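You operate a simulated robot arm through the tools that you are given. There is no shell and no other tool. Be economical: measure what you need, move in short steps, check, and stop when the job is done.

The job below is to be done with a simulated robot arm. You get a single attempt, and the scene is never put back.

JOB
Strip the core box and stand the new core on the green plate.
Fine: ease the clamp, draw the dowel into its block, part the halves wide. Set down upright: dowel, square core.

Only the result counts: the job must be done as asked and must still hold three seconds after the hand-in. Knocking over, shifting, dropping, spilling or breaking anything else fails it.

ROBOT AND FRAMES
A 6-joint arm with a two-finger parallel gripper, fixed in place. Base frame: the origin is at the foot of the arm, x ahead of it, y to its left, z up; the work surface is at about z = 80. Units: cm, rad, N and s.
With the tool pointing down near the work surface it reaches from about 26 to 68 cm from the base axis. Its first joint turns from -1.152 to 1.152 rad. Payload 2.9 kg.
The tool frame sits at the grasp point between the pads (the TCP): z along the fingers, y along the line on which they close. The tips reach 3 cm beyond it. Largest opening 11 cm; finger width 2, thickness 1; the body of the gripper, 4.8 by 11.2 cm, starts 5.5 cm behind the TCP.
Orientation is that of the tool frame in the base frame, as a unit quaternion [x, y, z, w]. With the fingers straight down and closing along the base's y, the tool's x points along the base's -x, its y along +y and its z along -z.

CONTROLS
- The arm moves only by the tool servo_tool. Its argument "steps" is text: rows parted by semicolons, each of 7 numbers parted by spaces: the shift along the tool's x, y, z in cm, then the turn, a rotation vector about the tool's x, y, z in rad, then the opening in per cent of the stroke, from 0 (shut) to 100 (fully open). In form: x y z rx ry rz jaw; .... A call has 1 to 20 rows; each row is the pose to reach, as a shift and turn from the pose commanded when the call began, along the tool's axes at that moment. Rows are played at 5 a second. More than 5 cm and 0.15 rad between two rows, or a gripper value outside its range, and nothing of the call is played. Where a pose cannot be reached the arm comes as near as it can. A force on the tool above 50 N (or 10 N above the force at the start of the call, whichever is more), or a blocked arm, ends the call early, and 0.2 s more pass. The fingers move at their own pace (about 10.8 cm/s each) and stop on an object; they squeeze with about 34 N. The grip force told is the motor's: it shows also when the fingers shut on nothing. Time passes only in rows, and 0.2 s behind the last, so rows that repeat a pose let the fingers close. The reply holds the time, the measured pose of the TCP, the force on the tool along the base axes, the opening and the grip force, in the units named above and with some noise, with the torque about the TCP (base axes, N m) and any sound that the robot's microphone picked up.
- Cameras (640 x 400 px; columns grow to the right, rows downward): "scene" is fixed at [8, 43.52, 138.61]; the picture's right is [-0.75, -0.67, 0.00], its down [-0.36, 0.41, -0.84] and it looks along [0.56, -0.63, -0.55] (base axes); focal length 252 px, centre (320, 200). "wrist" rides on the gripper at [7.2, 1.7, -10.3] in the tool frame; the picture's right is [-0.23, 0.97, 0.00], its down [-0.76, -0.18, -0.62] and it looks along [-0.61, -0.14, 0.78] (tool axes); focal length 222 px, centre (320, 200).
- camera(camera): a new picture of that camera. No time passes.
- probe_pixels(camera, pixels): for up to 12 pixels [column, row] of the newest picture of that camera ("zoom" is the newest enlarged one), the place [x, y, z] in the base frame of the surface seen there, good to about 0.2 cm. No time passes.
- enlarge(camera, box): a new picture of the part [left, top, right, bottom] of that camera's present view, enlarged. No time passes.
- sign_off(): hands the job in; it is judged then, once.

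Work in short steps. Measure before you move; look again where a grasp or a placing could have gone wrong, and mend it. You have 80 turns and 54 pictures in all, those below and enlarged ones among them. Open the gripper and draw the arm clear of the work before you hand the job in, unless the task says otherwise; then end with one line.

The tools are called after ">>>" as a command line: name --argument value ..., lists and objects as JSON in quotes. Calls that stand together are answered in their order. servo_tool: Moves the arm, as the interface text tells. Its arguments: {"type":"object","properties":{"steps":{"type":"string"}},"required":["steps"]} The other tools are called the same way: camera (camera) takes a picture; probe_pixels (camera, pixels) gives the place of the surface under pixels of a picture; enlarge (camera, box) takes an enlarged picture of a part of a camera's view; sign_off () hands the job in.

At the start:

```text
t: 0.0
ee_pos: [37.41, 4.34, 119.01]
ee_rot: [0.0, 1.0, 0.001, 0.0]
ft_force: [-0.2, 0.1, -0.7]
wrist_torque: [0.01, 0.01, 0.02]
finger_gap: 11.0
grasp_force: 0.1
```

scene: 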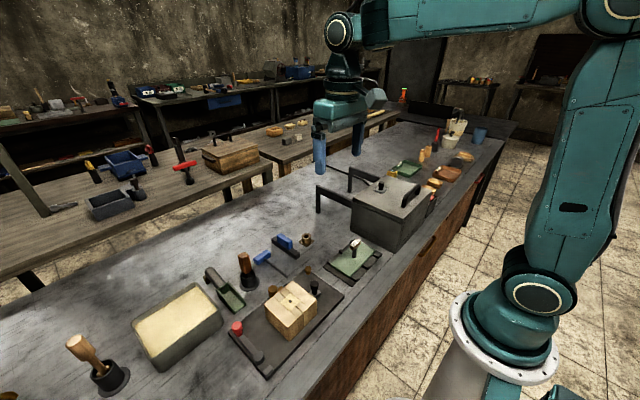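
wrist: 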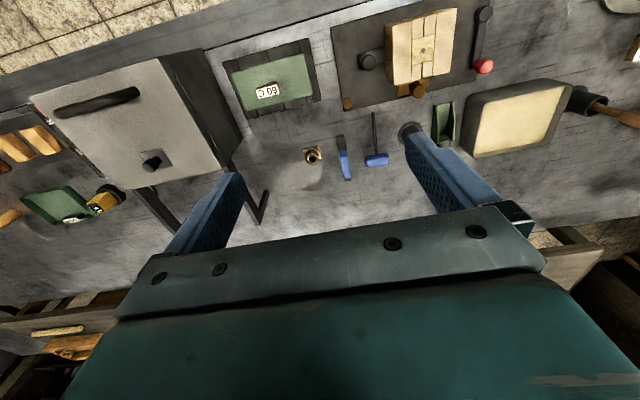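

I see the core box near scene (292,308) and a green plate near (352,258), with another green plate near (405,168). I enlarge both views of the work.

>>> enlarge --camera "scene" --box '[190, 220, 390, 390]'

>>> enlarge --camera "wrist" --box '[220, 0, 500, 180]'

>>> enlarge --camera "scene" --box '[370, 100, 510, 210]'

```text
2.35 times, centred on (290, 305) of scene
```

zoom: 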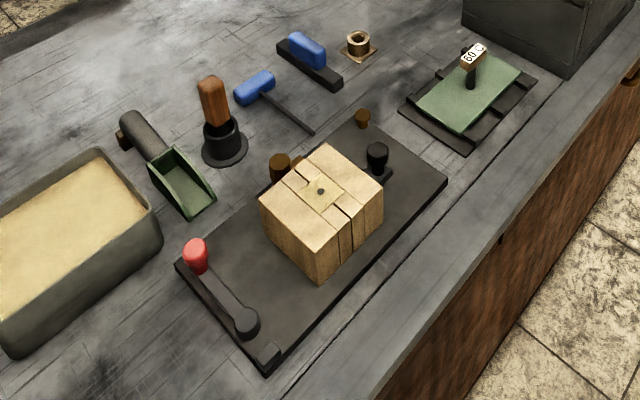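

```text
2.22 times, centred on (360, 90) of wrist
```

zoom: 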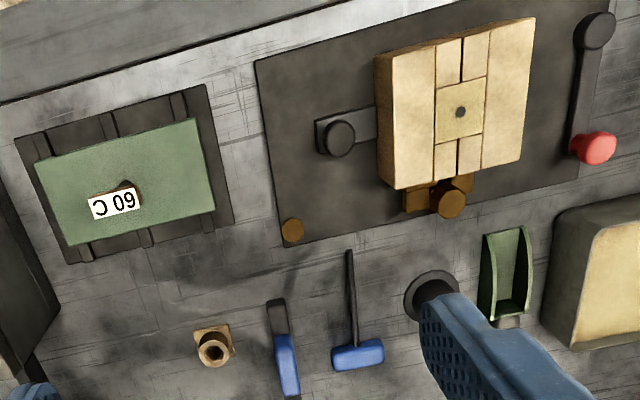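

```text
3.64 times, centred on (440, 155) of scene
```

zoom: 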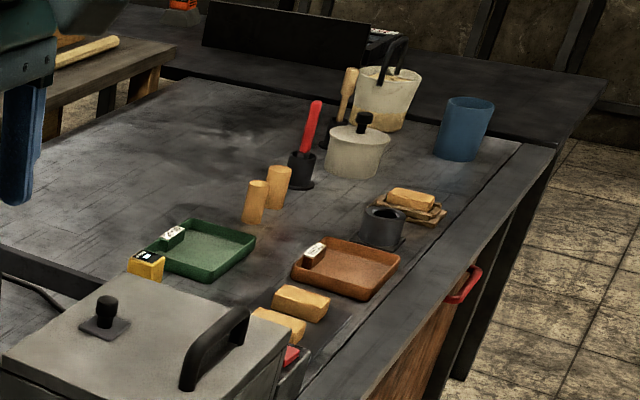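

I measure the box, clamp, lever, knob, plate and the brass block in fresh zoomed wrist view coordinates.

>>> probe_pixels --camera "wrist" --pixels '[[366, 62], [382, 50], [392, 24], [421, 50], [394, 82], [415, 90], [418, 87], [484, 66], [481, 14], [347, 102], [313, 155], [270, 72]]'

>>> enlarge --camera "wrist" --box '[325, 0, 505, 112]'

>>> enlarge --camera "scene" --box '[220, 255, 350, 380]'

```text
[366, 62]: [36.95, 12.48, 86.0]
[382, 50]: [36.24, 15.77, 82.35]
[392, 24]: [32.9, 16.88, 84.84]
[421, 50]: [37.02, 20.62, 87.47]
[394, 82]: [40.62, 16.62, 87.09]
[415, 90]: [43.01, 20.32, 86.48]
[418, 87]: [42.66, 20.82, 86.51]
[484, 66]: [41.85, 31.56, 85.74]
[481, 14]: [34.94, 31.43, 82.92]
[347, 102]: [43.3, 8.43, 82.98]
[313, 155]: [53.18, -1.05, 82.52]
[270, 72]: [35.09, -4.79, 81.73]
```

```text
3.56 times, centred on (415, 56) of wrist
```

zoom: 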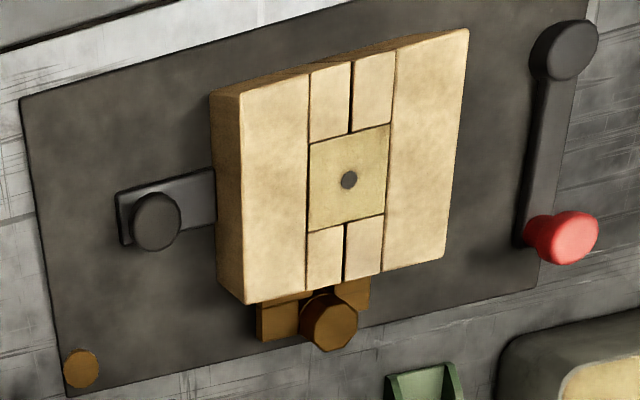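

```text
3.20 times, centred on (285, 318) of scene
```

zoom: 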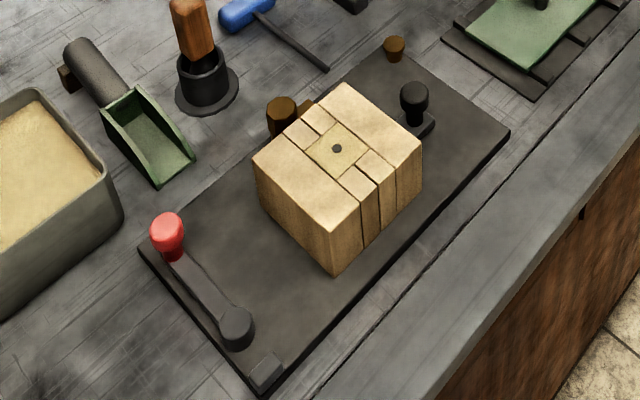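

Next I bring the wrist camera closer to the box, staying high (TCP z ≈ 100), to see the fixture mechanism.

>>> servo_tool --steps "1 2.33 3.17 0 0 0 100; 2 4.67 6.33 0 0 0 100; 3 7 9.5 0 0 0 100; 4 9.33 12.67 0 0 0 100; 5 11.67 15.83 0 0 0 100; 6 14 19 0 0 0 100"

>>> camera --camera "wrist"

```text
t: 1.4
ee_pos: [31.25, 18.13, 100.01]
ee_rot: [0.0, 1.0, 0.0, 0.0]
ft_force: [0.6, -0.6, 0.2]
wrist_torque: [0.0, 0.0, 0.01]
finger_gap: 11.02
grasp_force: 0.1
```

```text
46 pictures are left
```

wrist: 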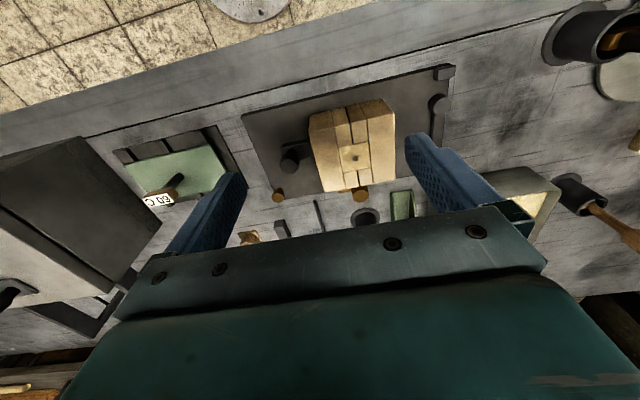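

>>> enlarge --camera "wrist" --box '[240, 60, 460, 210]'

```text
2.67 times, centred on (350, 135) of wrist
```

zoom: 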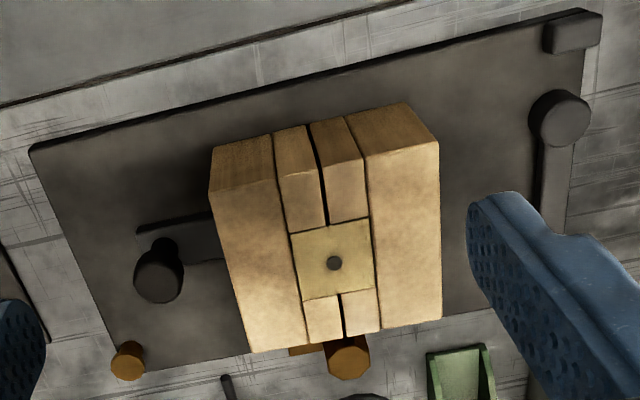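

I probe this zoom for exact geometry: core corners, strips, knobs, pivot, stop block.

>>> probe_pixels --camera "zoom" --pixels '[[292, 236], [368, 220], [375, 292], [304, 299], [334, 263], [214, 193], [435, 145], [438, 316], [252, 348], [160, 275], [345, 352], [350, 370]]'

>>> probe_pixels --camera "zoom" --pixels '[[128, 357], [562, 110], [575, 25], [555, 170], [190, 235], [145, 235], [305, 350], [40, 155], [120, 365], [580, 60], [440, 240], [215, 160]]'

```text
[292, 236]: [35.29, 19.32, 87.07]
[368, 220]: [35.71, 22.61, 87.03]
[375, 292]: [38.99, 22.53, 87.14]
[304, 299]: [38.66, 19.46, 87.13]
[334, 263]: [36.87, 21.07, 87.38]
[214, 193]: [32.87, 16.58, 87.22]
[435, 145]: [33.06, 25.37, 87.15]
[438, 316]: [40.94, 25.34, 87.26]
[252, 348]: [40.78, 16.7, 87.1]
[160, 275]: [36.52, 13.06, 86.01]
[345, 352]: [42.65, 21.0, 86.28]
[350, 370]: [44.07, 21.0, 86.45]
```

```text
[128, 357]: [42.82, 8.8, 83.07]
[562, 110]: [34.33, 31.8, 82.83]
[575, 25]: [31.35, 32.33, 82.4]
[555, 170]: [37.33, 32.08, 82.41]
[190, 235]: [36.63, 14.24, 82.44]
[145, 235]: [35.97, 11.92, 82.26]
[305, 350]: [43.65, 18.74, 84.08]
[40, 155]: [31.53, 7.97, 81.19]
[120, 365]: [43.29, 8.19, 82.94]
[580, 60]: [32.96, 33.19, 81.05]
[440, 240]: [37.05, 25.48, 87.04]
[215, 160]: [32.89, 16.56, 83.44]
```

I take tight zooms from the scene side on the brown knob, the stub and the lever.

>>> enlarge --camera "scene" --box '[255, 265, 325, 310]'

>>> enlarge --camera "scene" --box '[220, 315, 290, 380]'

```text
8.89 times, centred on (290, 288) of scene
```

zoom: 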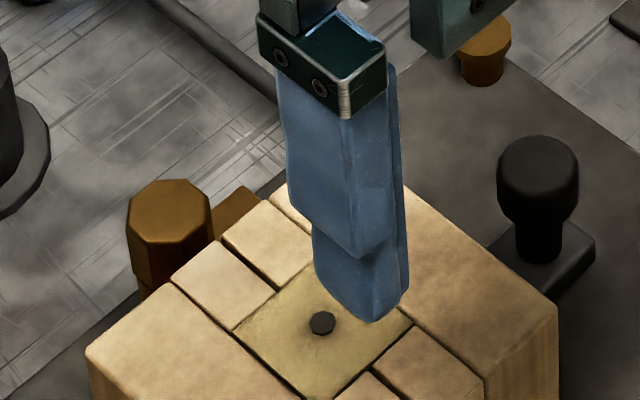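

```text
6.15 times, centred on (255, 348) of scene
```

zoom: 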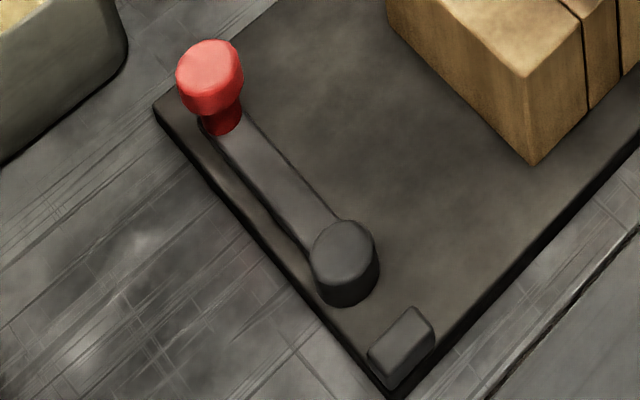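

To see the front (+x) side of the box, I turn the tool about 155° around its axis while moving above x ≈ 50 at z ≈ 101.

>>> servo_tool --steps "-1 0 -0.5 0 0 0.15 100; -2 0 -1 0 0 0.3 100; -3 0 -1 0 0 0.45 100; -4 0 -1 0 0 0.6 100; -5 0 -1 0 0 0.75 100; -6 0 -1 0 0 0.9 100; -7 0 -1 0 0 1.05 100; -8 0 -1 0 0 1.2 100; -9 0 -1 0 0 1.35 100; -10 0 -1 0 0 1.5 100; -11 0 -1 0 0 1.65 100; -12 0 -1 0 0 1.8 100; -13 0 -1 0 0 1.95 100; -14 0 -1 0 0 2.1 100; -15 0 -1 0 0 2.25 100; -16 0 -1 0 0 2.4 100; -17 0 -1 0 0 2.55 100; -18 0 -1 0 0 2.7 100"

>>> camera --camera "wrist"

```text
t: 5.2
ee_pos: [49.7, 17.3, 101.12]
ee_rot: [0.975, 0.223, 0.001, 0.006]
ft_force: [-0.5, -0.2, -0.1]
wrist_torque: [0.01, -0.02, -0.02]
finger_gap: 10.99
grasp_force: 0.1
out of reach, approached as far as the arm can: row 18
```

```text
42 pictures are left
```

wrist: 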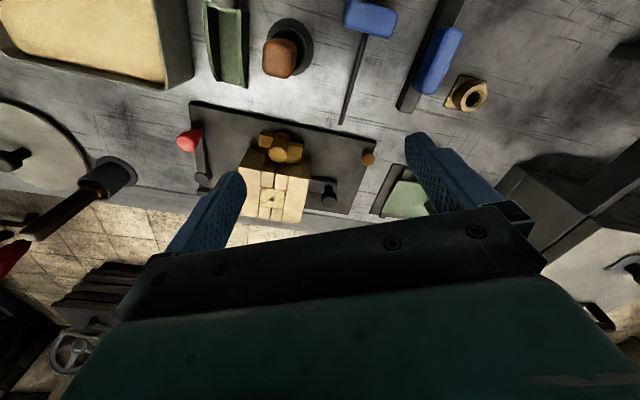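

>>> enlarge --camera "wrist" --box '[170, 90, 400, 230]'

>>> enlarge --camera "wrist" --box '[235, 120, 335, 185]'

```text
2.78 times, centred on (285, 160) of wrist
```

zoom: 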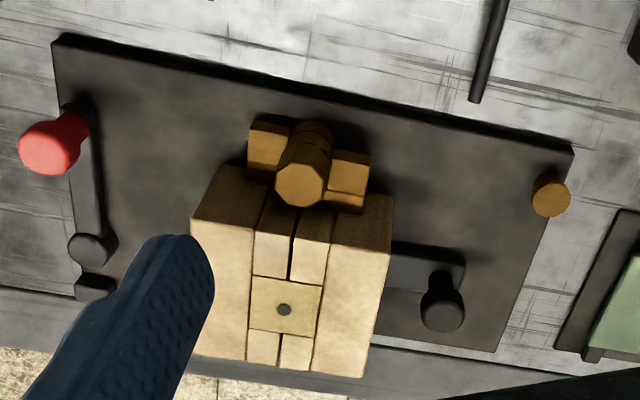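

```text
6.15 times, centred on (285, 152) of wrist
```

zoom: 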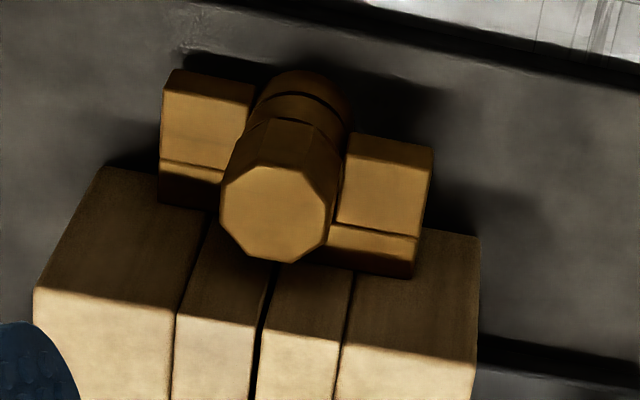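

Two ears on the halves are held by an upright dowel with an octagonal knob. I measure the knob and check the hollow brass block at wrist (468,93).

>>> enlarge --camera "wrist" --box '[430, 65, 510, 125]'

>>> probe_pixels --camera "zoom" --pixels '[[320, 200], [330, 240], [260, 180], [380, 180], [220, 200]]'

>>> probe_pixels --camera "wrist" --pixels '[[280, 157], [280, 142], [283, 135], [267, 141], [297, 149], [279, 161], [272, 154], [287, 156], [368, 160], [366, 155], [187, 142], [204, 178]]'

```text
6.67 times, centred on (470, 95) of wrist
```

zoom: 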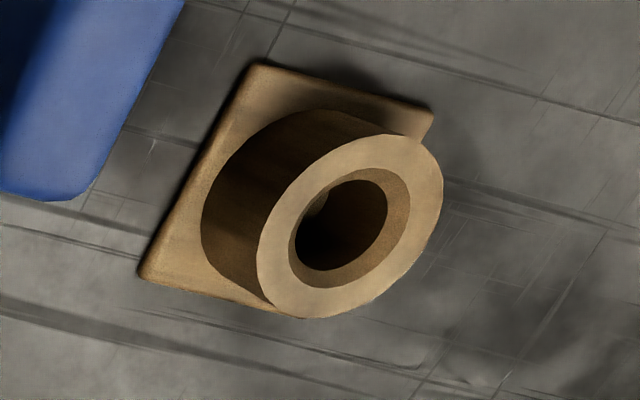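

```text
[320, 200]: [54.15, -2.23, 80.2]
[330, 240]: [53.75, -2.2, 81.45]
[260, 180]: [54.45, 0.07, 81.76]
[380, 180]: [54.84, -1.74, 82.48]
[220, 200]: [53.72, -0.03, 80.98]
```

```text
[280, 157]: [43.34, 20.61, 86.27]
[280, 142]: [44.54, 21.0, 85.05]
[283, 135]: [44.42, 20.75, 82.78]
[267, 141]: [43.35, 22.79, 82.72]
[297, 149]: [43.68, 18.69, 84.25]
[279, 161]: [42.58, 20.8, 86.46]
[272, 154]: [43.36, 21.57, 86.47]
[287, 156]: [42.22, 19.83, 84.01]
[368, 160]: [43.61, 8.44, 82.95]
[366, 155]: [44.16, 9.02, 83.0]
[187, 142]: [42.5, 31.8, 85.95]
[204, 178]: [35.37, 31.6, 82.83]
```

The brass ring block at (54,-1) is evidently the dowel's block. Before swinging the lever I check where the sand tray and other obstacles near it lie, plus the ring's rim.

>>> probe_pixels --camera "wrist" --pixels '[[165, 85], [192, 76], [100, 76], [20, 60], [168, 92], [110, 175], [95, 190], [30, 130], [75, 185], [40, 220], [200, 150], [195, 108]]'

>>> probe_pixels --camera "zoom" --pixels '[[270, 240], [432, 190], [330, 305], [390, 145], [300, 230], [400, 230], [250, 70], [432, 115], [145, 275], [340, 165], [305, 265], [275, 305]]'

```text
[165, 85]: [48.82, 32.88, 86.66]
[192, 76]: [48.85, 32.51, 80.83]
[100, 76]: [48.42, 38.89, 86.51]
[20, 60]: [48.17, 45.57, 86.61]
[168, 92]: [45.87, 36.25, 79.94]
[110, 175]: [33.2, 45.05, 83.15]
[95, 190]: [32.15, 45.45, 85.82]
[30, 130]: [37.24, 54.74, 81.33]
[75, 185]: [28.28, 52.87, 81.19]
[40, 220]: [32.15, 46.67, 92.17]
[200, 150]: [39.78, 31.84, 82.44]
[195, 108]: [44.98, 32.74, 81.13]
```

```text
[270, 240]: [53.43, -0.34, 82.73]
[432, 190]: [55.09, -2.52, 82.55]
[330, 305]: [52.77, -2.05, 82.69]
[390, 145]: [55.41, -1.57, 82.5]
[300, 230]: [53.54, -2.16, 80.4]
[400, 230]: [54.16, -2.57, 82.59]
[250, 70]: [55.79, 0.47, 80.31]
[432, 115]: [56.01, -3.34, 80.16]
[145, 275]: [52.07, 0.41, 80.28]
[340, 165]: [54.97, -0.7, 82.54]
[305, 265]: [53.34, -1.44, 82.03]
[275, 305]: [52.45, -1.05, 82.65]
```

The tray starts beyond x≈46, so the lever's outward sweep is free. I unwind the tool to the default orientation above the red knob (42.2,31.7), still high.

>>> servo_tool --steps "-0.03 -0.9 0 0 0 -0.15 100; -0.07 -1.8 0 0 0 -0.3 100; -0.1 -2.7 0 0 0 -0.45 100; -0.14 -3.6 0 0 0 -0.6 100; -0.17 -4.5 0 0 0 -0.75 100; -0.21 -5.4 0 0 0 -0.9 100; -0.25 -6.3 0 0 0 -1.05 100; -0.28 -7.2 0 0 0 -1.2 100; -0.32 -8.1 0 0 0 -1.35 100; -0.35 -9 0 0 0 -1.5 100; -0.39 -9.9 0 0 0 -1.65 100; -0.42 -10.8 0 0 0 -1.8 100; -0.45 -11.7 0 0 0 -1.95 100; -0.49 -12.6 0 0 0 -2.1 100; -0.52 -13.5 0 0 0 -2.25 100; -0.56 -14.4 0 0 0 -2.4 100; -0.59 -15.3 0 0 0 -2.55 100; -0.63 -16.2 0 0 0 -2.69 60"

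>>> enlarge --camera "wrist" --box '[220, 70, 440, 210]'

```text
t: 9.0
ee_pos: [42.43, 31.45, 100.99]
ee_rot: [0.003, 1.0, 0.0, 0.0]
ft_force: [-1.4, 0.4, 0.6]
wrist_torque: [-0.03, 0.01, -0.02]
finger_gap: 6.62
grasp_force: 0.1
```

```text
2.86 times, centred on (330, 140) of wrist
```

zoom: 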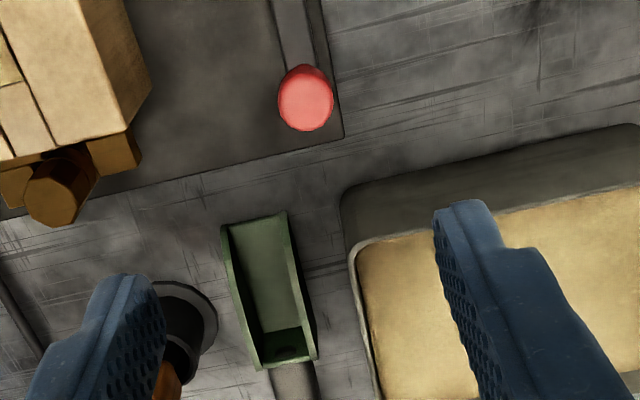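

>>> probe_pixels --camera "zoom" --pixels '[[306, 100], [281, 100], [331, 100], [306, 128], [304, 68], [300, 20], [225, 230], [250, 360], [390, 190], [180, 290]]'

```text
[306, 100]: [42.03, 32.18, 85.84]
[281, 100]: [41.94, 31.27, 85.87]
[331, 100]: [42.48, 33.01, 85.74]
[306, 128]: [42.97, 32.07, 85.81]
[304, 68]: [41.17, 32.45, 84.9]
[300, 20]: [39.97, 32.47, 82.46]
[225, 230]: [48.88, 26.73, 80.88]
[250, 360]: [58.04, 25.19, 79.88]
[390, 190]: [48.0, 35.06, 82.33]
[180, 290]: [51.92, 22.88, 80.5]
```

Knob centre is about (42.1,32.1), top 85.85. I lower over it to z 86 and close.

>>> servo_tool --steps "0.3 0.65 4 0 0 0 60; 0.3 0.65 8 0 0 0 60; 0.3 0.65 11 0 0 0 60; 0.3 0.65 13.5 0 0 0 60; 0.3 0.65 15.1 0 0 0 60; 0.3 0.65 15.1 0 0 0 40; 0.3 0.65 15.1 0 0 0 15; 0.3 0.65 15.1 0 0 0 10"

```text
t: 10.8
ee_pos: [41.95, 32.2, 86.1]
ee_rot: [0.004, 1.0, 0.001, 0.001]
ft_force: [1.4, 6.5, -4.6]
wrist_torque: [0.13, -0.3, 0.03]
finger_gap: 2.14
grasp_force: 45.2
```

Gripped (gap 2.14). I try a small gentle outward swing (+y) about the pivot near (34.7,31.8) and watch the force.

>>> servo_tool --steps "0.01 0.37 0 0 0 -0.05 10; 0.04 0.74 0 0 0 -0.1 10; 0.08 1.1 0 0 0 -0.15 10"

```text
t: 11.6
ee_pos: [41.87, 33.34, 86.03]
ee_rot: [-0.07, 0.998, 0.0, 0.001]
ft_force: [-3.1, -4.1, 14.0]
wrist_torque: [-0.16, 0.32, 0.23]
finger_gap: 2.15
grasp_force: 45.2
```

It moves freely. I continue the swing by 0.75 rad along the arc.

>>> servo_tool --steps "0.083 1.106 0 0 0 -0.15 10; 0.33 2.19 0 0 0 -0.3 10; 0.737 3.22 0 0 0 -0.45 10; 1.29 4.18 0 0 0 -0.6 10; 1.985 5.04 0 0 0 -0.75 10"

>>> camera --camera "scene"

```text
t: 12.8
ee_pos: [39.16, 37.81, 85.99]
ee_rot: [-0.43, 0.903, -0.001, -0.002]
ft_force: [-9.4, -13.5, 2.2]
wrist_torque: [0.19, -0.19, 0.04]
finger_gap: 2.15
grasp_force: 45.2
```

```text
37 pictures are left
```

scene: 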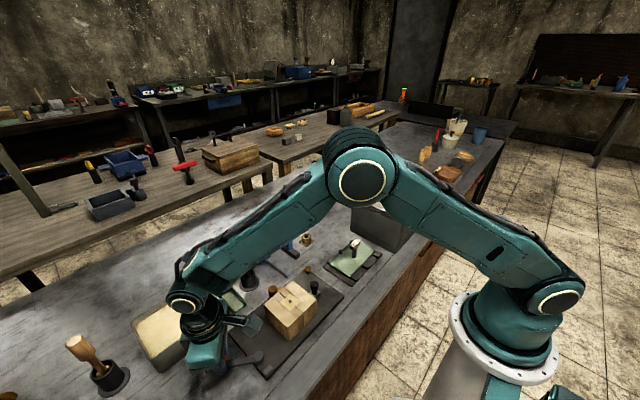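

Lever follows (visible pointing outward near (250,355)); forces modest. I continue another 0.6 rad with a slight inward correction.

>>> servo_tool --steps "0.2 1.06 0 0 0 -0.15 10; 0.43 2.1 0 0 0 -0.3 10; 0.8 3.09 0 0 0 -0.45 10; 1.34 4.0 0 0 0 -0.6 10"

```text
t: 13.4
ee_pos: [38.64, 38.27, 86.07]
ee_rot: [-0.545, 0.839, -0.007, 0.008]
ft_force: [6.6, -1.7, -3.4]
wrist_torque: [-0.22, -0.13, 0.07]
finger_gap: 2.13
grasp_force: 45.1
stopped in row 3: the force on the tool passed its limit at 60 N (the readings are from after the stop); the commanded pose is now the measured one
```

The lever met a stop at about 57° of travel, which looks like its end. I release, raise, and look.

>>> servo_tool --steps "0 0 0 0 0 0 30; 0 0 0 0 0 0 60; 0 0 -4 0 0 0 60; 0 0 -8 0 0 0 60; 0 0 -12 0 0 0 60; 2 0 -14 0 0 0 60"

>>> enlarge --camera "wrist" --box '[180, 40, 460, 215]'

>>> enlarge --camera "scene" --box '[200, 260, 360, 380]'

```text
t: 14.8
ee_pos: [37.24, 36.44, 100.42]
ee_rot: [-0.546, 0.838, -0.007, 0.006]
ft_force: [0.2, 0.5, -0.2]
wrist_torque: [-0.01, -0.02, 0.01]
finger_gap: 6.6
grasp_force: 0.2
```

```text
2.29 times, centred on (320, 128) of wrist
```

zoom: 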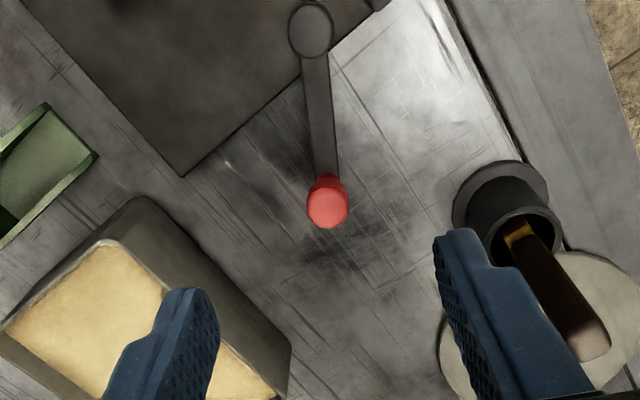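

```text
3.33 times, centred on (280, 320) of scene
```

zoom: 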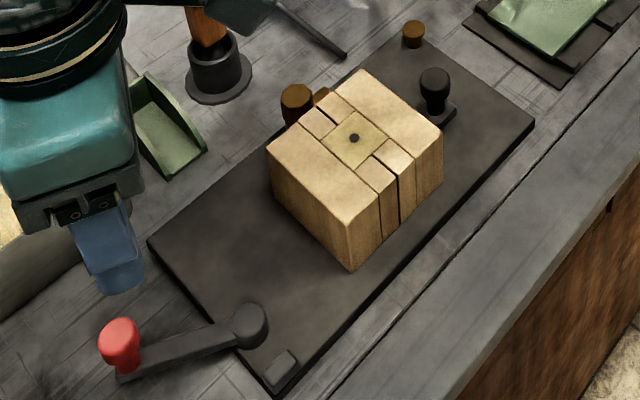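

The clamp lever now stands eased. I move above the dowel knob (43.5,20.9) with the fingers closing along y and look straight at it.

>>> servo_tool --steps "1.46 -1.5 0.3 0 0 0.145 50; 2.92 -3 0.6 0 0 0.29 50; 4.37 -4.5 0.9 0 0 0.435 50; 5.83 -6 1.2 0 0 0.58 50; 7.29 -7.5 1.5 0 0 0.72 50; 8.75 -9 1.8 0 0 0.865 50; 10.2 -10.5 2.1 0 0 1.01 50; 11.66 -12 2.4 0 0 1.155 50"

>>> enlarge --camera "wrist" --box '[240, 80, 400, 180]'

```text
t: 16.6
ee_pos: [43.67, 20.98, 97.97]
ee_rot: [0.001, 1.0, -0.001, 0.008]
ft_force: [-0.4, -0.3, -0.6]
wrist_torque: [0.02, 0.01, -0.01]
finger_gap: 5.51
grasp_force: 0.1
```

```text
4.00 times, centred on (320, 130) of wrist
```

zoom: 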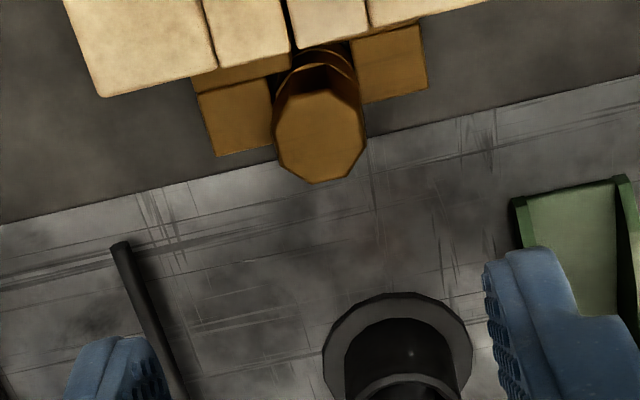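

>>> probe_pixels --camera "zoom" --pixels '[[320, 135], [280, 125], [361, 140], [325, 180], [322, 92], [235, 125], [390, 65], [410, 90], [320, 58], [260, 90], [300, 20]]'

```text
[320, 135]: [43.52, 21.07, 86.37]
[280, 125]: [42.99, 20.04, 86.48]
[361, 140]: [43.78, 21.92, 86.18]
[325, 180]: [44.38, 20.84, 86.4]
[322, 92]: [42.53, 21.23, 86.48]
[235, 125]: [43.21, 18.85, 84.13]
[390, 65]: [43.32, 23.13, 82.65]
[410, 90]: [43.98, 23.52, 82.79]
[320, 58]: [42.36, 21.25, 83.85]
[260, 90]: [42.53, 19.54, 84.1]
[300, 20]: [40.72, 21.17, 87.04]
```

Knob centre (43.45,21.0), head to 86.45; the ears reach 84.1. I lower to TCP z 87.5 (tips at 84.5), correct the 0.016 rad tilt, and grip.

>>> servo_tool --steps "0.2 0 4 0 0.016 0 50; 0.2 0 8 0 0.016 0 50; 0.2 0 10 0 0.016 0 50; 0.2 0 10.45 0 0.016 0 50; 0.2 0 10.45 0 0.016 0 30; 0.2 0 10.45 0 0.016 0 12; 0.2 0 10.45 0 0.016 0 10"

```text
t: 18.2
ee_pos: [43.64, 20.81, 87.31]
ee_rot: [-0.001, 1.0, -0.001, 0.001]
ft_force: [-0.2, 2.3, -0.4]
wrist_torque: [0.08, -0.02, 0.01]
finger_gap: 2.11
grasp_force: 33.9
```

Gripped at 2.1 cm. I draw the dowel straight up gently.

>>> servo_tool --steps "0 0 -0.3 0 0 0 10; 0 0 -0.7 0 0 0 10; 0 0 -1.2 0 0 0 10; 0 0 -1.8 0 0 0 10; 0 0 -2.5 0 0 0 10"

>>> enlarge --camera "scene" --box '[235, 245, 335, 315]'

```text
t: 19.4
ee_pos: [43.75, 21.09, 90.01]
ee_rot: [0.0, 1.0, -0.002, 0.0]
ft_force: [0.4, -1.2, -0.7]
wrist_torque: [0.0, 0.02, -0.03]
finger_gap: 2.1
grasp_force: 34.5
```

```text
5.71 times, centred on (285, 280) of scene
```

zoom: 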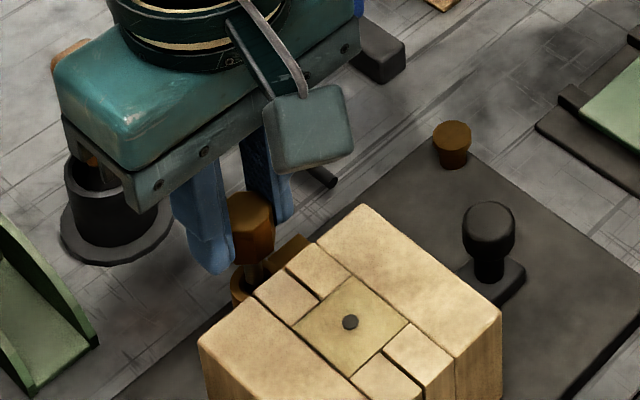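

The knob is rising with a thinner pin beneath it. I keep pulling up.

>>> servo_tool --steps "0 0 -1 0 0 0 10; 0 0 -2 0 0 0 10; 0 0 -4 0 0 0 10; 0 0 -6 0 0 0 10; 0 0 -8 0 0 0 10"

>>> enlarge --camera "scene" --box '[225, 205, 345, 295]'

>>> camera --camera "wrist"

```text
t: 20.6
ee_pos: [43.64, 20.86, 97.71]
ee_rot: [-0.001, 1.0, -0.001, 0.0]
ft_force: [-0.1, 0.1, -0.8]
wrist_torque: [-0.01, 0.01, 0.0]
finger_gap: 2.1
grasp_force: 34.3
```

```text
4.44 times, centred on (285, 250) of scene
```

zoom: 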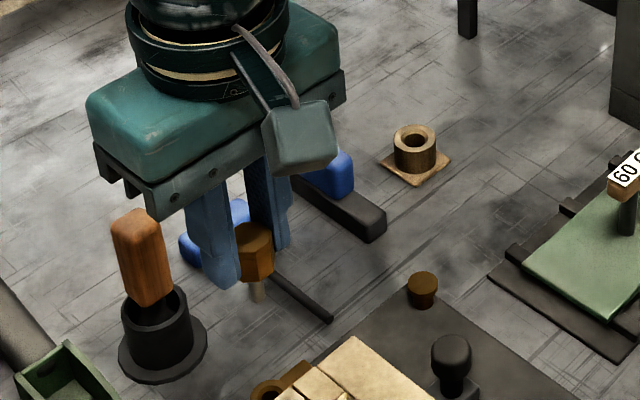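

```text
31 pictures are left
```

wrist: 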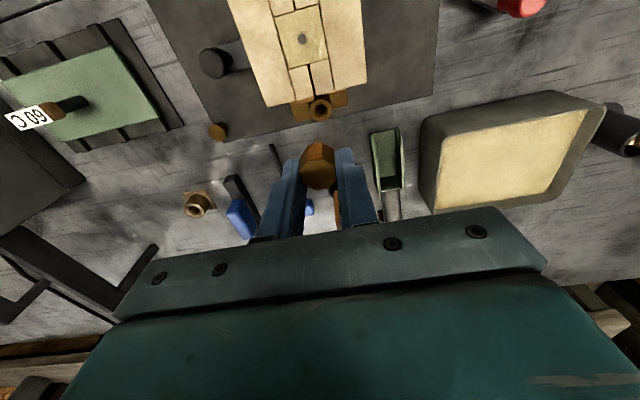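

The dowel is free, with its short pin hanging below. I probe the pin tip and enlarge the ring block to fix its hole centre.

>>> probe_pixels --camera "zoom" --pixels '[[258, 285], [258, 298], [253, 235], [254, 270], [413, 138], [396, 138], [433, 138], [413, 127], [413, 152]]'

>>> enlarge --camera "wrist" --box '[165, 180, 229, 220]'

```text
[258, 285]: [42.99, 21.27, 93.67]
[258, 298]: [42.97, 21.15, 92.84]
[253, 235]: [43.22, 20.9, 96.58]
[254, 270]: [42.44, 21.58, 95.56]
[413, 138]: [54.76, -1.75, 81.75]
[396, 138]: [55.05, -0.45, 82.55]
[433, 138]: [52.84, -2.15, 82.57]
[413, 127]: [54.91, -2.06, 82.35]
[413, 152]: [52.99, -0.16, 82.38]
```

```text
10.00 times, centred on (197, 200) of wrist
```

zoom: 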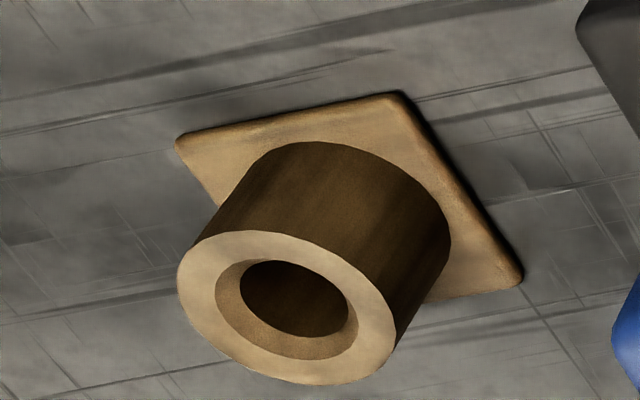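

>>> probe_pixels --camera "zoom" --pixels '[[190, 280], [385, 335], [240, 240], [330, 375], [215, 335], [365, 285], [200, 300], [375, 350], [280, 240], [300, 370], [190, 140], [510, 275]]'

```text
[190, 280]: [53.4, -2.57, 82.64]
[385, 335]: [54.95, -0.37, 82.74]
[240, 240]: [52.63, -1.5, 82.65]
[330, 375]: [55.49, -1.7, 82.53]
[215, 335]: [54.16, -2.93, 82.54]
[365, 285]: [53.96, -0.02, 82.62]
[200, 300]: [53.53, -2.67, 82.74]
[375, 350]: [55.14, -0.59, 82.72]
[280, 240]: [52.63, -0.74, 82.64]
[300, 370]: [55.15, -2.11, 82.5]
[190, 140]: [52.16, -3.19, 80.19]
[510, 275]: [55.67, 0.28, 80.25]
```

Ring centre ≈ (54.05,-1.5), top 82.6; pin tip is about 5 cm below the TCP. I carry the dowel across at height.

>>> servo_tool --steps "-1.75 -3.73 0 0 0 0 10; -3.5 -7.47 0 0 0 0 10; -5.25 -11.2 0 0 0 0 10; -7 -14.93 0 0 0 0 10; -8.75 -18.67 0 0 0 0 10; -10.5 -22.4 0 0 0 0 10; -10.5 -22.4 4 0 0 0 10; -10.5 -22.4 7.5 0 0 0 10; -10.5 -22.4 7.5 0 0 0 10"

>>> camera --camera "wrist"

>>> enlarge --camera "scene" --box '[270, 205, 350, 265]'

```text
t: 22.6
ee_pos: [54.28, -1.5, 90.41]
ee_rot: [-0.002, 1.0, -0.001, 0.001]
ft_force: [0.0, 0.1, -0.3]
wrist_torque: [0.02, -0.05, 0.01]
finger_gap: 2.11
grasp_force: 33.9
```

```text
29 pictures are left
```

wrist: 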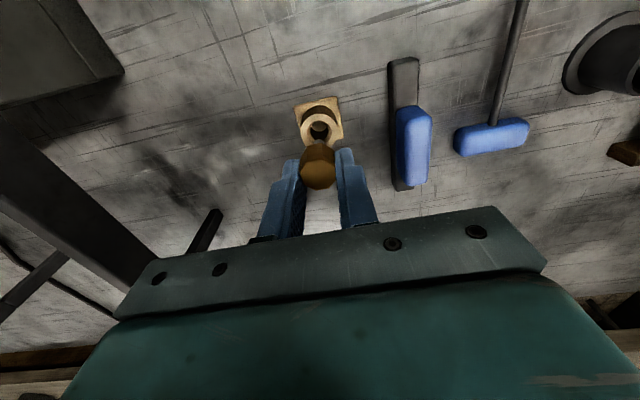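

```text
6.67 times, centred on (310, 235) of scene
```

zoom: 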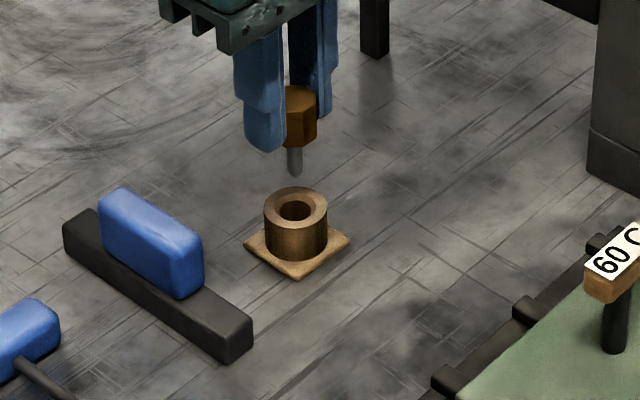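

In the scene zoom pin (295,170) and hole (295,208) line up. I check the wrist view for the other direction.

>>> enlarge --camera "wrist" --box '[280, 85, 360, 195]'

```text
3.64 times, centred on (320, 140) of wrist
```

zoom: 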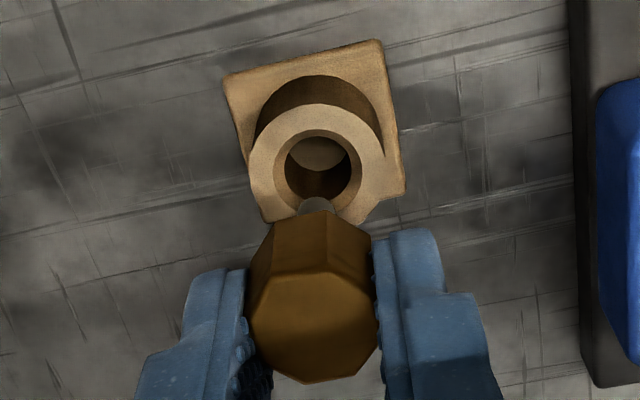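

Alignment is within a millimetre. I lower slowly by 4.6 cm (tips then just above the ring), watching for contact.

>>> servo_tool --steps "0 0 1.5 0 0 0 10; 0 0 2.5 0 0 0 10; 0 0 3 0 0 0 10; 0 0 3.5 0 0 0 10; 0 0 4 0 0 0 10; 0 0 4.3 0 0 0 10; 0 0 4.5 0 0 0 10; 0 0 4.5 0 0 0 10"

>>> enlarge --camera "scene" --box '[270, 205, 350, 265]'

```text
t: 24.4
ee_pos: [54.25, -1.48, 85.99]
ee_rot: [-0.001, 1.0, -0.002, 0.001]
ft_force: [-1.1, 0.1, -0.5]
wrist_torque: [0.01, -0.02, -0.03]
finger_gap: 2.06
grasp_force: 33.8
```

```text
6.67 times, centred on (310, 235) of scene
```

zoom: 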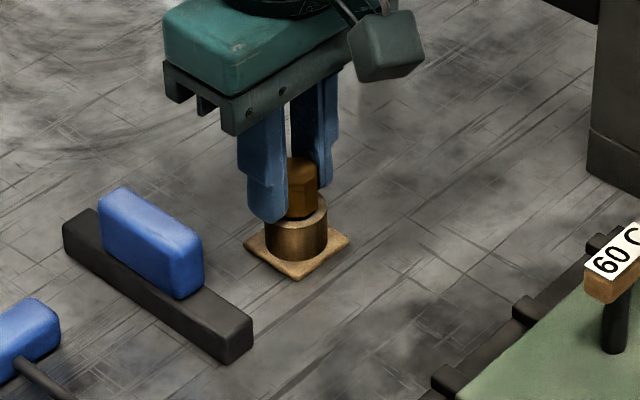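

The pin is in the hole with no side force. I ease down another 0.25 cm, open, and lift clear.

>>> servo_tool --steps "0 0 0.12 0 0 0 10; 0 0 0.25 0 0 0 10; 0 0 0.25 0 0 0 22; 0 0 0.25 0 0 0 35; 0 0 0.25 0 0 0 45; 0 0 -2 0 0 0 45; 0 0 -5 0 0 0 45; 0 0 -9 0 0 0 45; 0 0 -12 0 0 0 45"

>>> enlarge --camera "scene" --box '[270, 205, 350, 265]'

```text
t: 26.4
ee_pos: [54.19, -1.28, 97.9]
ee_rot: [-0.001, 1.0, -0.002, 0.002]
ft_force: [-0.3, -0.5, -0.4]
wrist_torque: [0.03, 0.0, 0.01]
finger_gap: 4.93
grasp_force: 0.1
```

```text
6.67 times, centred on (310, 235) of scene
```

zoom: 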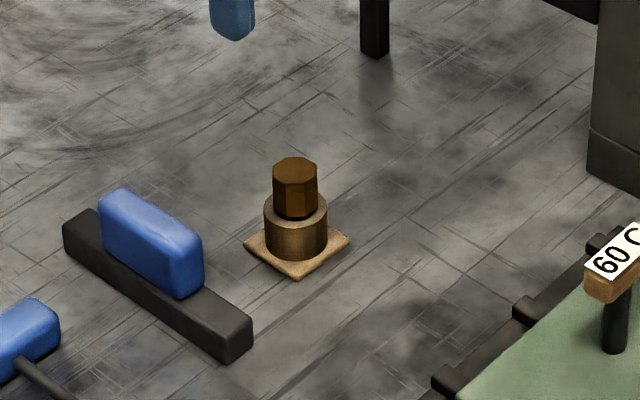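

The dowel stands in its block. Next I move over the black slide knob (36.5,13) and look.

>>> servo_tool --steps "2.95 2.38 0 0 0 0 45; 5.9 4.77 0 0 0 0 45; 8.85 7.15 0 0 0 0 32; 11.8 9.53 0 0 0 0 32; 14.75 11.92 0 0 0 0 32; 17.7 14.3 0 0 0 0 32; 17.7 14.3 0 0 0 0 32"

>>> enlarge --camera "wrist" --box '[240, 50, 440, 190]'

```text
t: 28.0
ee_pos: [36.51, 13.02, 97.59]
ee_rot: [0.0, 1.0, -0.002, 0.001]
ft_force: [-0.6, 0.6, 0.0]
wrist_torque: [0.03, 0.03, 0.02]
finger_gap: 3.51
grasp_force: 0.1
```

```text
2.86 times, centred on (340, 120) of wrist
```

zoom: 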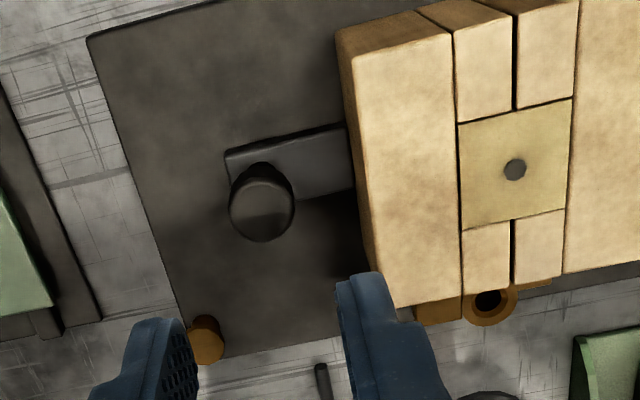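

>>> probe_pixels --camera "zoom" --pixels '[[262, 210], [232, 208], [293, 206], [262, 240], [240, 165], [320, 165], [350, 200], [345, 250], [515, 170], [460, 125], [565, 208], [205, 340]]'

```text
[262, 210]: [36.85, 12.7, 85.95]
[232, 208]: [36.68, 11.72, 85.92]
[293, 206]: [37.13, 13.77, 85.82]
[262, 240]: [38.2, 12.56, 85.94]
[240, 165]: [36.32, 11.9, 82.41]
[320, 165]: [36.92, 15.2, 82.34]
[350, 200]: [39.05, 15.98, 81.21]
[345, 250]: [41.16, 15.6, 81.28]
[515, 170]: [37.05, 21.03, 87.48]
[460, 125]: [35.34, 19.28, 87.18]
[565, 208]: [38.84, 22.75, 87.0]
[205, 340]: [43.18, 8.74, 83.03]
```

Knob centre (36.95,12.75), top 85.95. I lower onto it to TCP z 86.1 and close.

>>> servo_tool --steps "-0.4 -0.3 4 0 0 0 32; -0.4 -0.3 8 0 0 0 32; -0.4 -0.3 10 0 0 0 32; -0.4 -0.3 11.5 0 0 0 32; -0.4 -0.3 11.5 0 0 0 15; -0.4 -0.3 11.5 0 0 0 10; -0.4 -0.3 11.5 0 0 0 10"

```text
t: 29.6
ee_pos: [36.76, 12.78, 86.51]
ee_rot: [-0.001, 1.0, -0.002, 0.0]
ft_force: [-1.7, -0.9, 4.2]
wrist_torque: [-0.03, -0.1, 0.0]
finger_gap: 2.34
grasp_force: 44.9
```

Gripped. I draw the half slowly toward -y in small rows.

>>> servo_tool --steps "0 -0.2 0 0 0 0 10; 0 -0.4 0 0 0 0 10; 0 -0.6 0 0 0 0 10; 0 -0.8 0 0 0 0 10; 0 -1.0 0 0 0 0 10; 0 -1.2 0 0 0 0 10"

>>> enlarge --camera "scene" --box '[235, 255, 345, 345]'

```text
t: 31.0
ee_pos: [36.86, 11.41, 86.44]
ee_rot: [-0.001, 1.0, -0.002, 0.0]
ft_force: [-10.8, 0.2, 18.9]
wrist_torque: [0.04, 1.21, 0.05]
finger_gap: 2.33
grasp_force: 44.8
```

```text
4.44 times, centred on (290, 300) of scene
```

zoom: 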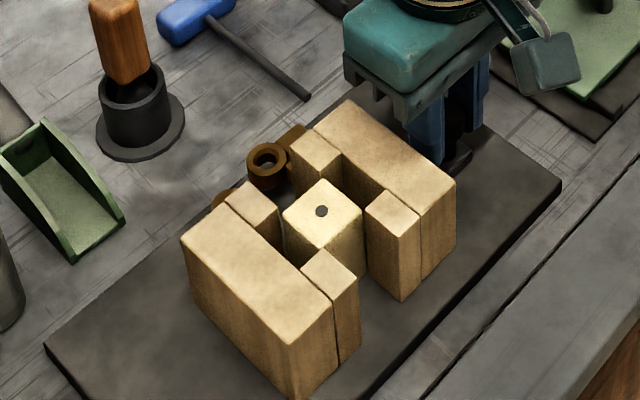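

The halves part with the core standing between them. I continue the slow pull to its end.

>>> servo_tool --steps "0 -0.2 0 0 0 0 10; 0 -0.4 0 0 0 0 10; 0 -0.6 0 0 0 0 10; 0 -0.8 0 0 0 0 10; 0 -1.0 0 0 0 0 10; 0 -1.2 0 0 0 0 10; 0 -1.4 0 0 0 0 10; 0 -1.6 0 0 0 0 10"

>>> enlarge --camera "scene" --box '[235, 255, 345, 345]'

```text
t: 32.8
ee_pos: [36.82, 9.87, 86.56]
ee_rot: [0.0, 1.0, -0.002, 0.0]
ft_force: [-1.9, 1.4, -14.2]
wrist_torque: [-0.05, -0.04, -0.04]
finger_gap: 2.32
grasp_force: 45.1
```

```text
4.44 times, centred on (290, 300) of scene
```

zoom: 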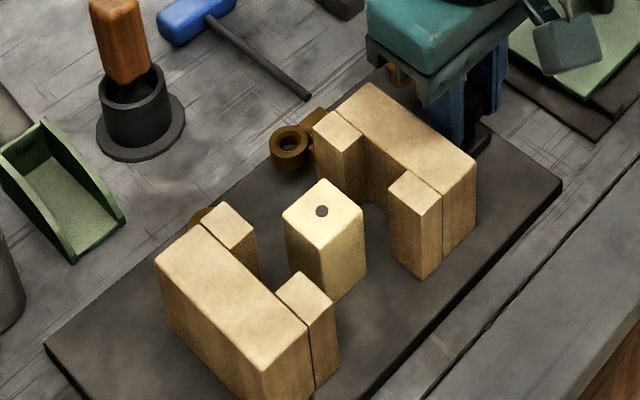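

Both halves move apart symmetrically, core standing free. I continue up to 1.2 cm more, expecting the end stop.

>>> servo_tool --steps "0 -0.2 0 0 0 0 10; 0 -0.4 0 0 0 0 10; 0 -0.6 0 0 0 0 10; 0 -0.8 0 0 0 0 10; 0 -1.0 0 0 0 0 10; 0 -1.2 0 0 0 0 10"

```text
t: 34.2
ee_pos: [36.83, 8.6, 86.42]
ee_rot: [0.0, 1.0, -0.002, 0.0]
ft_force: [-2.8, 2.5, -10.4]
wrist_torque: [-0.04, 0.65, -0.06]
finger_gap: 2.36
grasp_force: 45.2
```

Spread is now 4.1 cm per side. I try a last 0.6 cm for the stop, then release and raise.

>>> servo_tool --steps "0 -0.15 0 0 0 0 10; 0 -0.3 0 0 0 0 10; 0 -0.45 0 0 0 0 10; 0 -0.6 0 0 0 0 10"

```text
t: 35.2
ee_pos: [36.81, 8.56, 86.5]
ee_rot: [-0.005, 1.0, 0.005, 0.001]
ft_force: [1.2, 40.5, -28.3]
wrist_torque: [0.51, -0.6, 0.04]
finger_gap: 2.33
grasp_force: 44.8
```

The stop is reached (y stays at 8.56, force 40 N). I relax the command back, open, and rise.

>>> servo_tool --steps "0 0.3 0 0 0 0 10; 0 0.6 0 0 0 0 10; 0 0.6 0 0 0 0 22; 0 0.6 0 0 0 0 32; 0 0.6 -1 0 0 0 32; 0 0.6 -4 0 0 0 32; 0 0.6 -8 0 0 0 32; 0 0.6 -12 0 0 0 32; -2 4 -14 0 0 0 32; -2 8 -14 0 0 0 55;-2 12 -14 0 0 0 55"

>>> camera --camera "wrist"

>>> enlarge --camera "scene" --box '[220, 245, 350, 355]'

```text
t: 37.6
ee_pos: [38.84, 20.35, 100.32]
ee_rot: [0.0, 1.0, -0.002, 0.001]
ft_force: [-0.9, -0.2, 0.3]
wrist_torque: [0.01, 0.02, 0.01]
finger_gap: 6.04
grasp_force: 0.0
```

```text
21 pictures are left
```

wrist: 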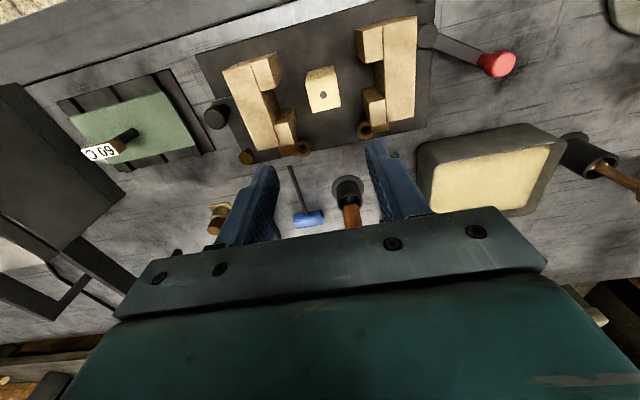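

```text
3.64 times, centred on (285, 300) of scene
```

zoom: 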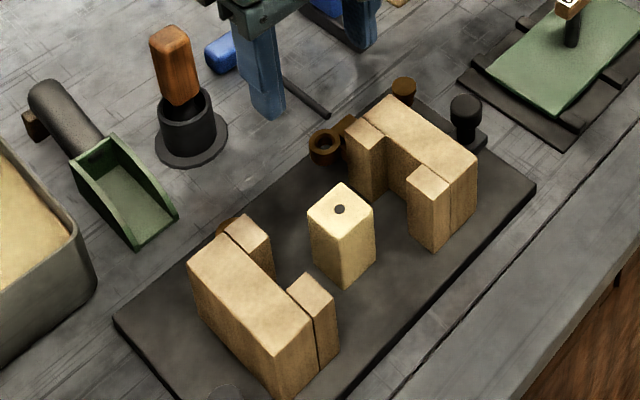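

The core stands free. I measure it and the green plate with its sign.

>>> probe_pixels --camera "wrist" --pixels '[[308, 84], [337, 79], [339, 104], [313, 110], [323, 95], [84, 115], [165, 92], [195, 142], [112, 170], [128, 135], [100, 152], [116, 144]]'

>>> enlarge --camera "wrist" --box '[50, 60, 220, 180]'

>>> enlarge --camera "wrist" --box '[280, 50, 370, 120]'

```text
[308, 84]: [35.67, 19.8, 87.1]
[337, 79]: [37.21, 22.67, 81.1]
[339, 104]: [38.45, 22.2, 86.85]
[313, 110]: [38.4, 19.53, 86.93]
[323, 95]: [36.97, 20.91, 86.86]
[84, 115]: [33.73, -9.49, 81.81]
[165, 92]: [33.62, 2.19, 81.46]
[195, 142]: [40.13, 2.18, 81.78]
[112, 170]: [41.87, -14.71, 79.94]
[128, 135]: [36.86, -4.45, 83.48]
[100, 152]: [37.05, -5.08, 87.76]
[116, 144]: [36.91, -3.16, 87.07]
```

```text
3.33 times, centred on (135, 120) of wrist
```

zoom: 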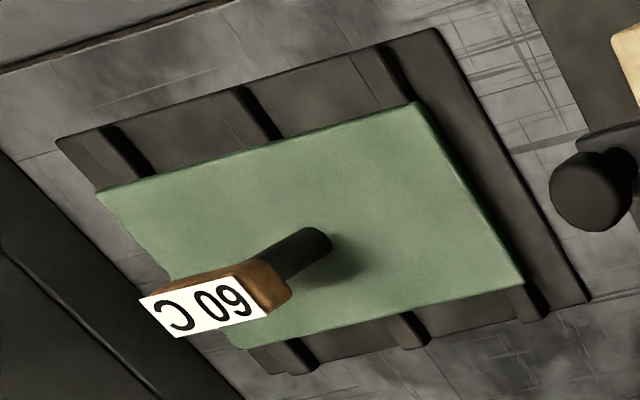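

```text
5.71 times, centred on (325, 85) of wrist
```

zoom: 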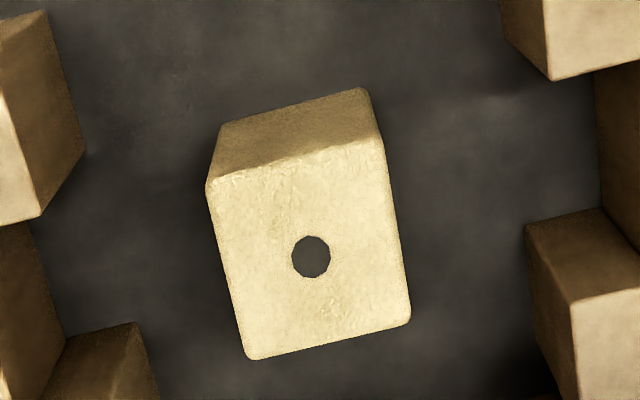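

Core centre ≈ (36.97,21.0), 81.2–87. The sign post stands near (37,-4), so the clear spot is the +y end of the plate; I probe the plate there and the post/sign edges.

>>> probe_pixels --camera "wrist" --pixels '[[150, 118], [163, 105], [177, 135], [155, 145], [188, 140], [162, 95], [138, 131], [135, 127], [120, 146], [123, 142], [140, 125], [148, 130]]'

>>> enlarge --camera "scene" --box '[310, 225, 400, 290]'

```text
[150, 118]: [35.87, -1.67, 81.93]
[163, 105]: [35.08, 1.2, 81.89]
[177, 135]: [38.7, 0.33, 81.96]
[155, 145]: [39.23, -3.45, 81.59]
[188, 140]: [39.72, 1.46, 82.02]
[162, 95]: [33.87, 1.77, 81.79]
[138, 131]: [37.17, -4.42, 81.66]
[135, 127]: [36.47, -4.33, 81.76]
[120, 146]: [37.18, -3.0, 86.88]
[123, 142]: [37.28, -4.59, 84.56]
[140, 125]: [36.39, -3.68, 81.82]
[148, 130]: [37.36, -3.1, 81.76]
```

```text
6.15 times, centred on (355, 258) of scene
```

zoom: 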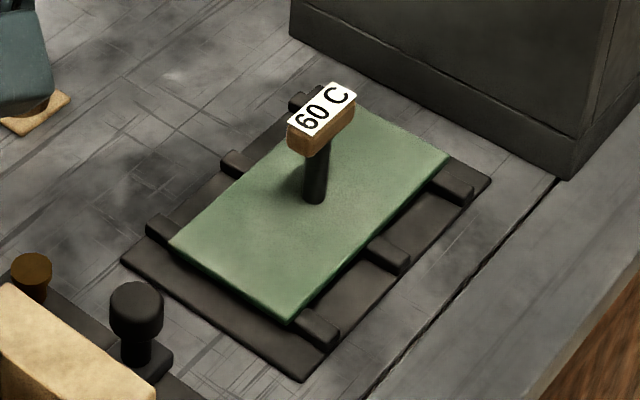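

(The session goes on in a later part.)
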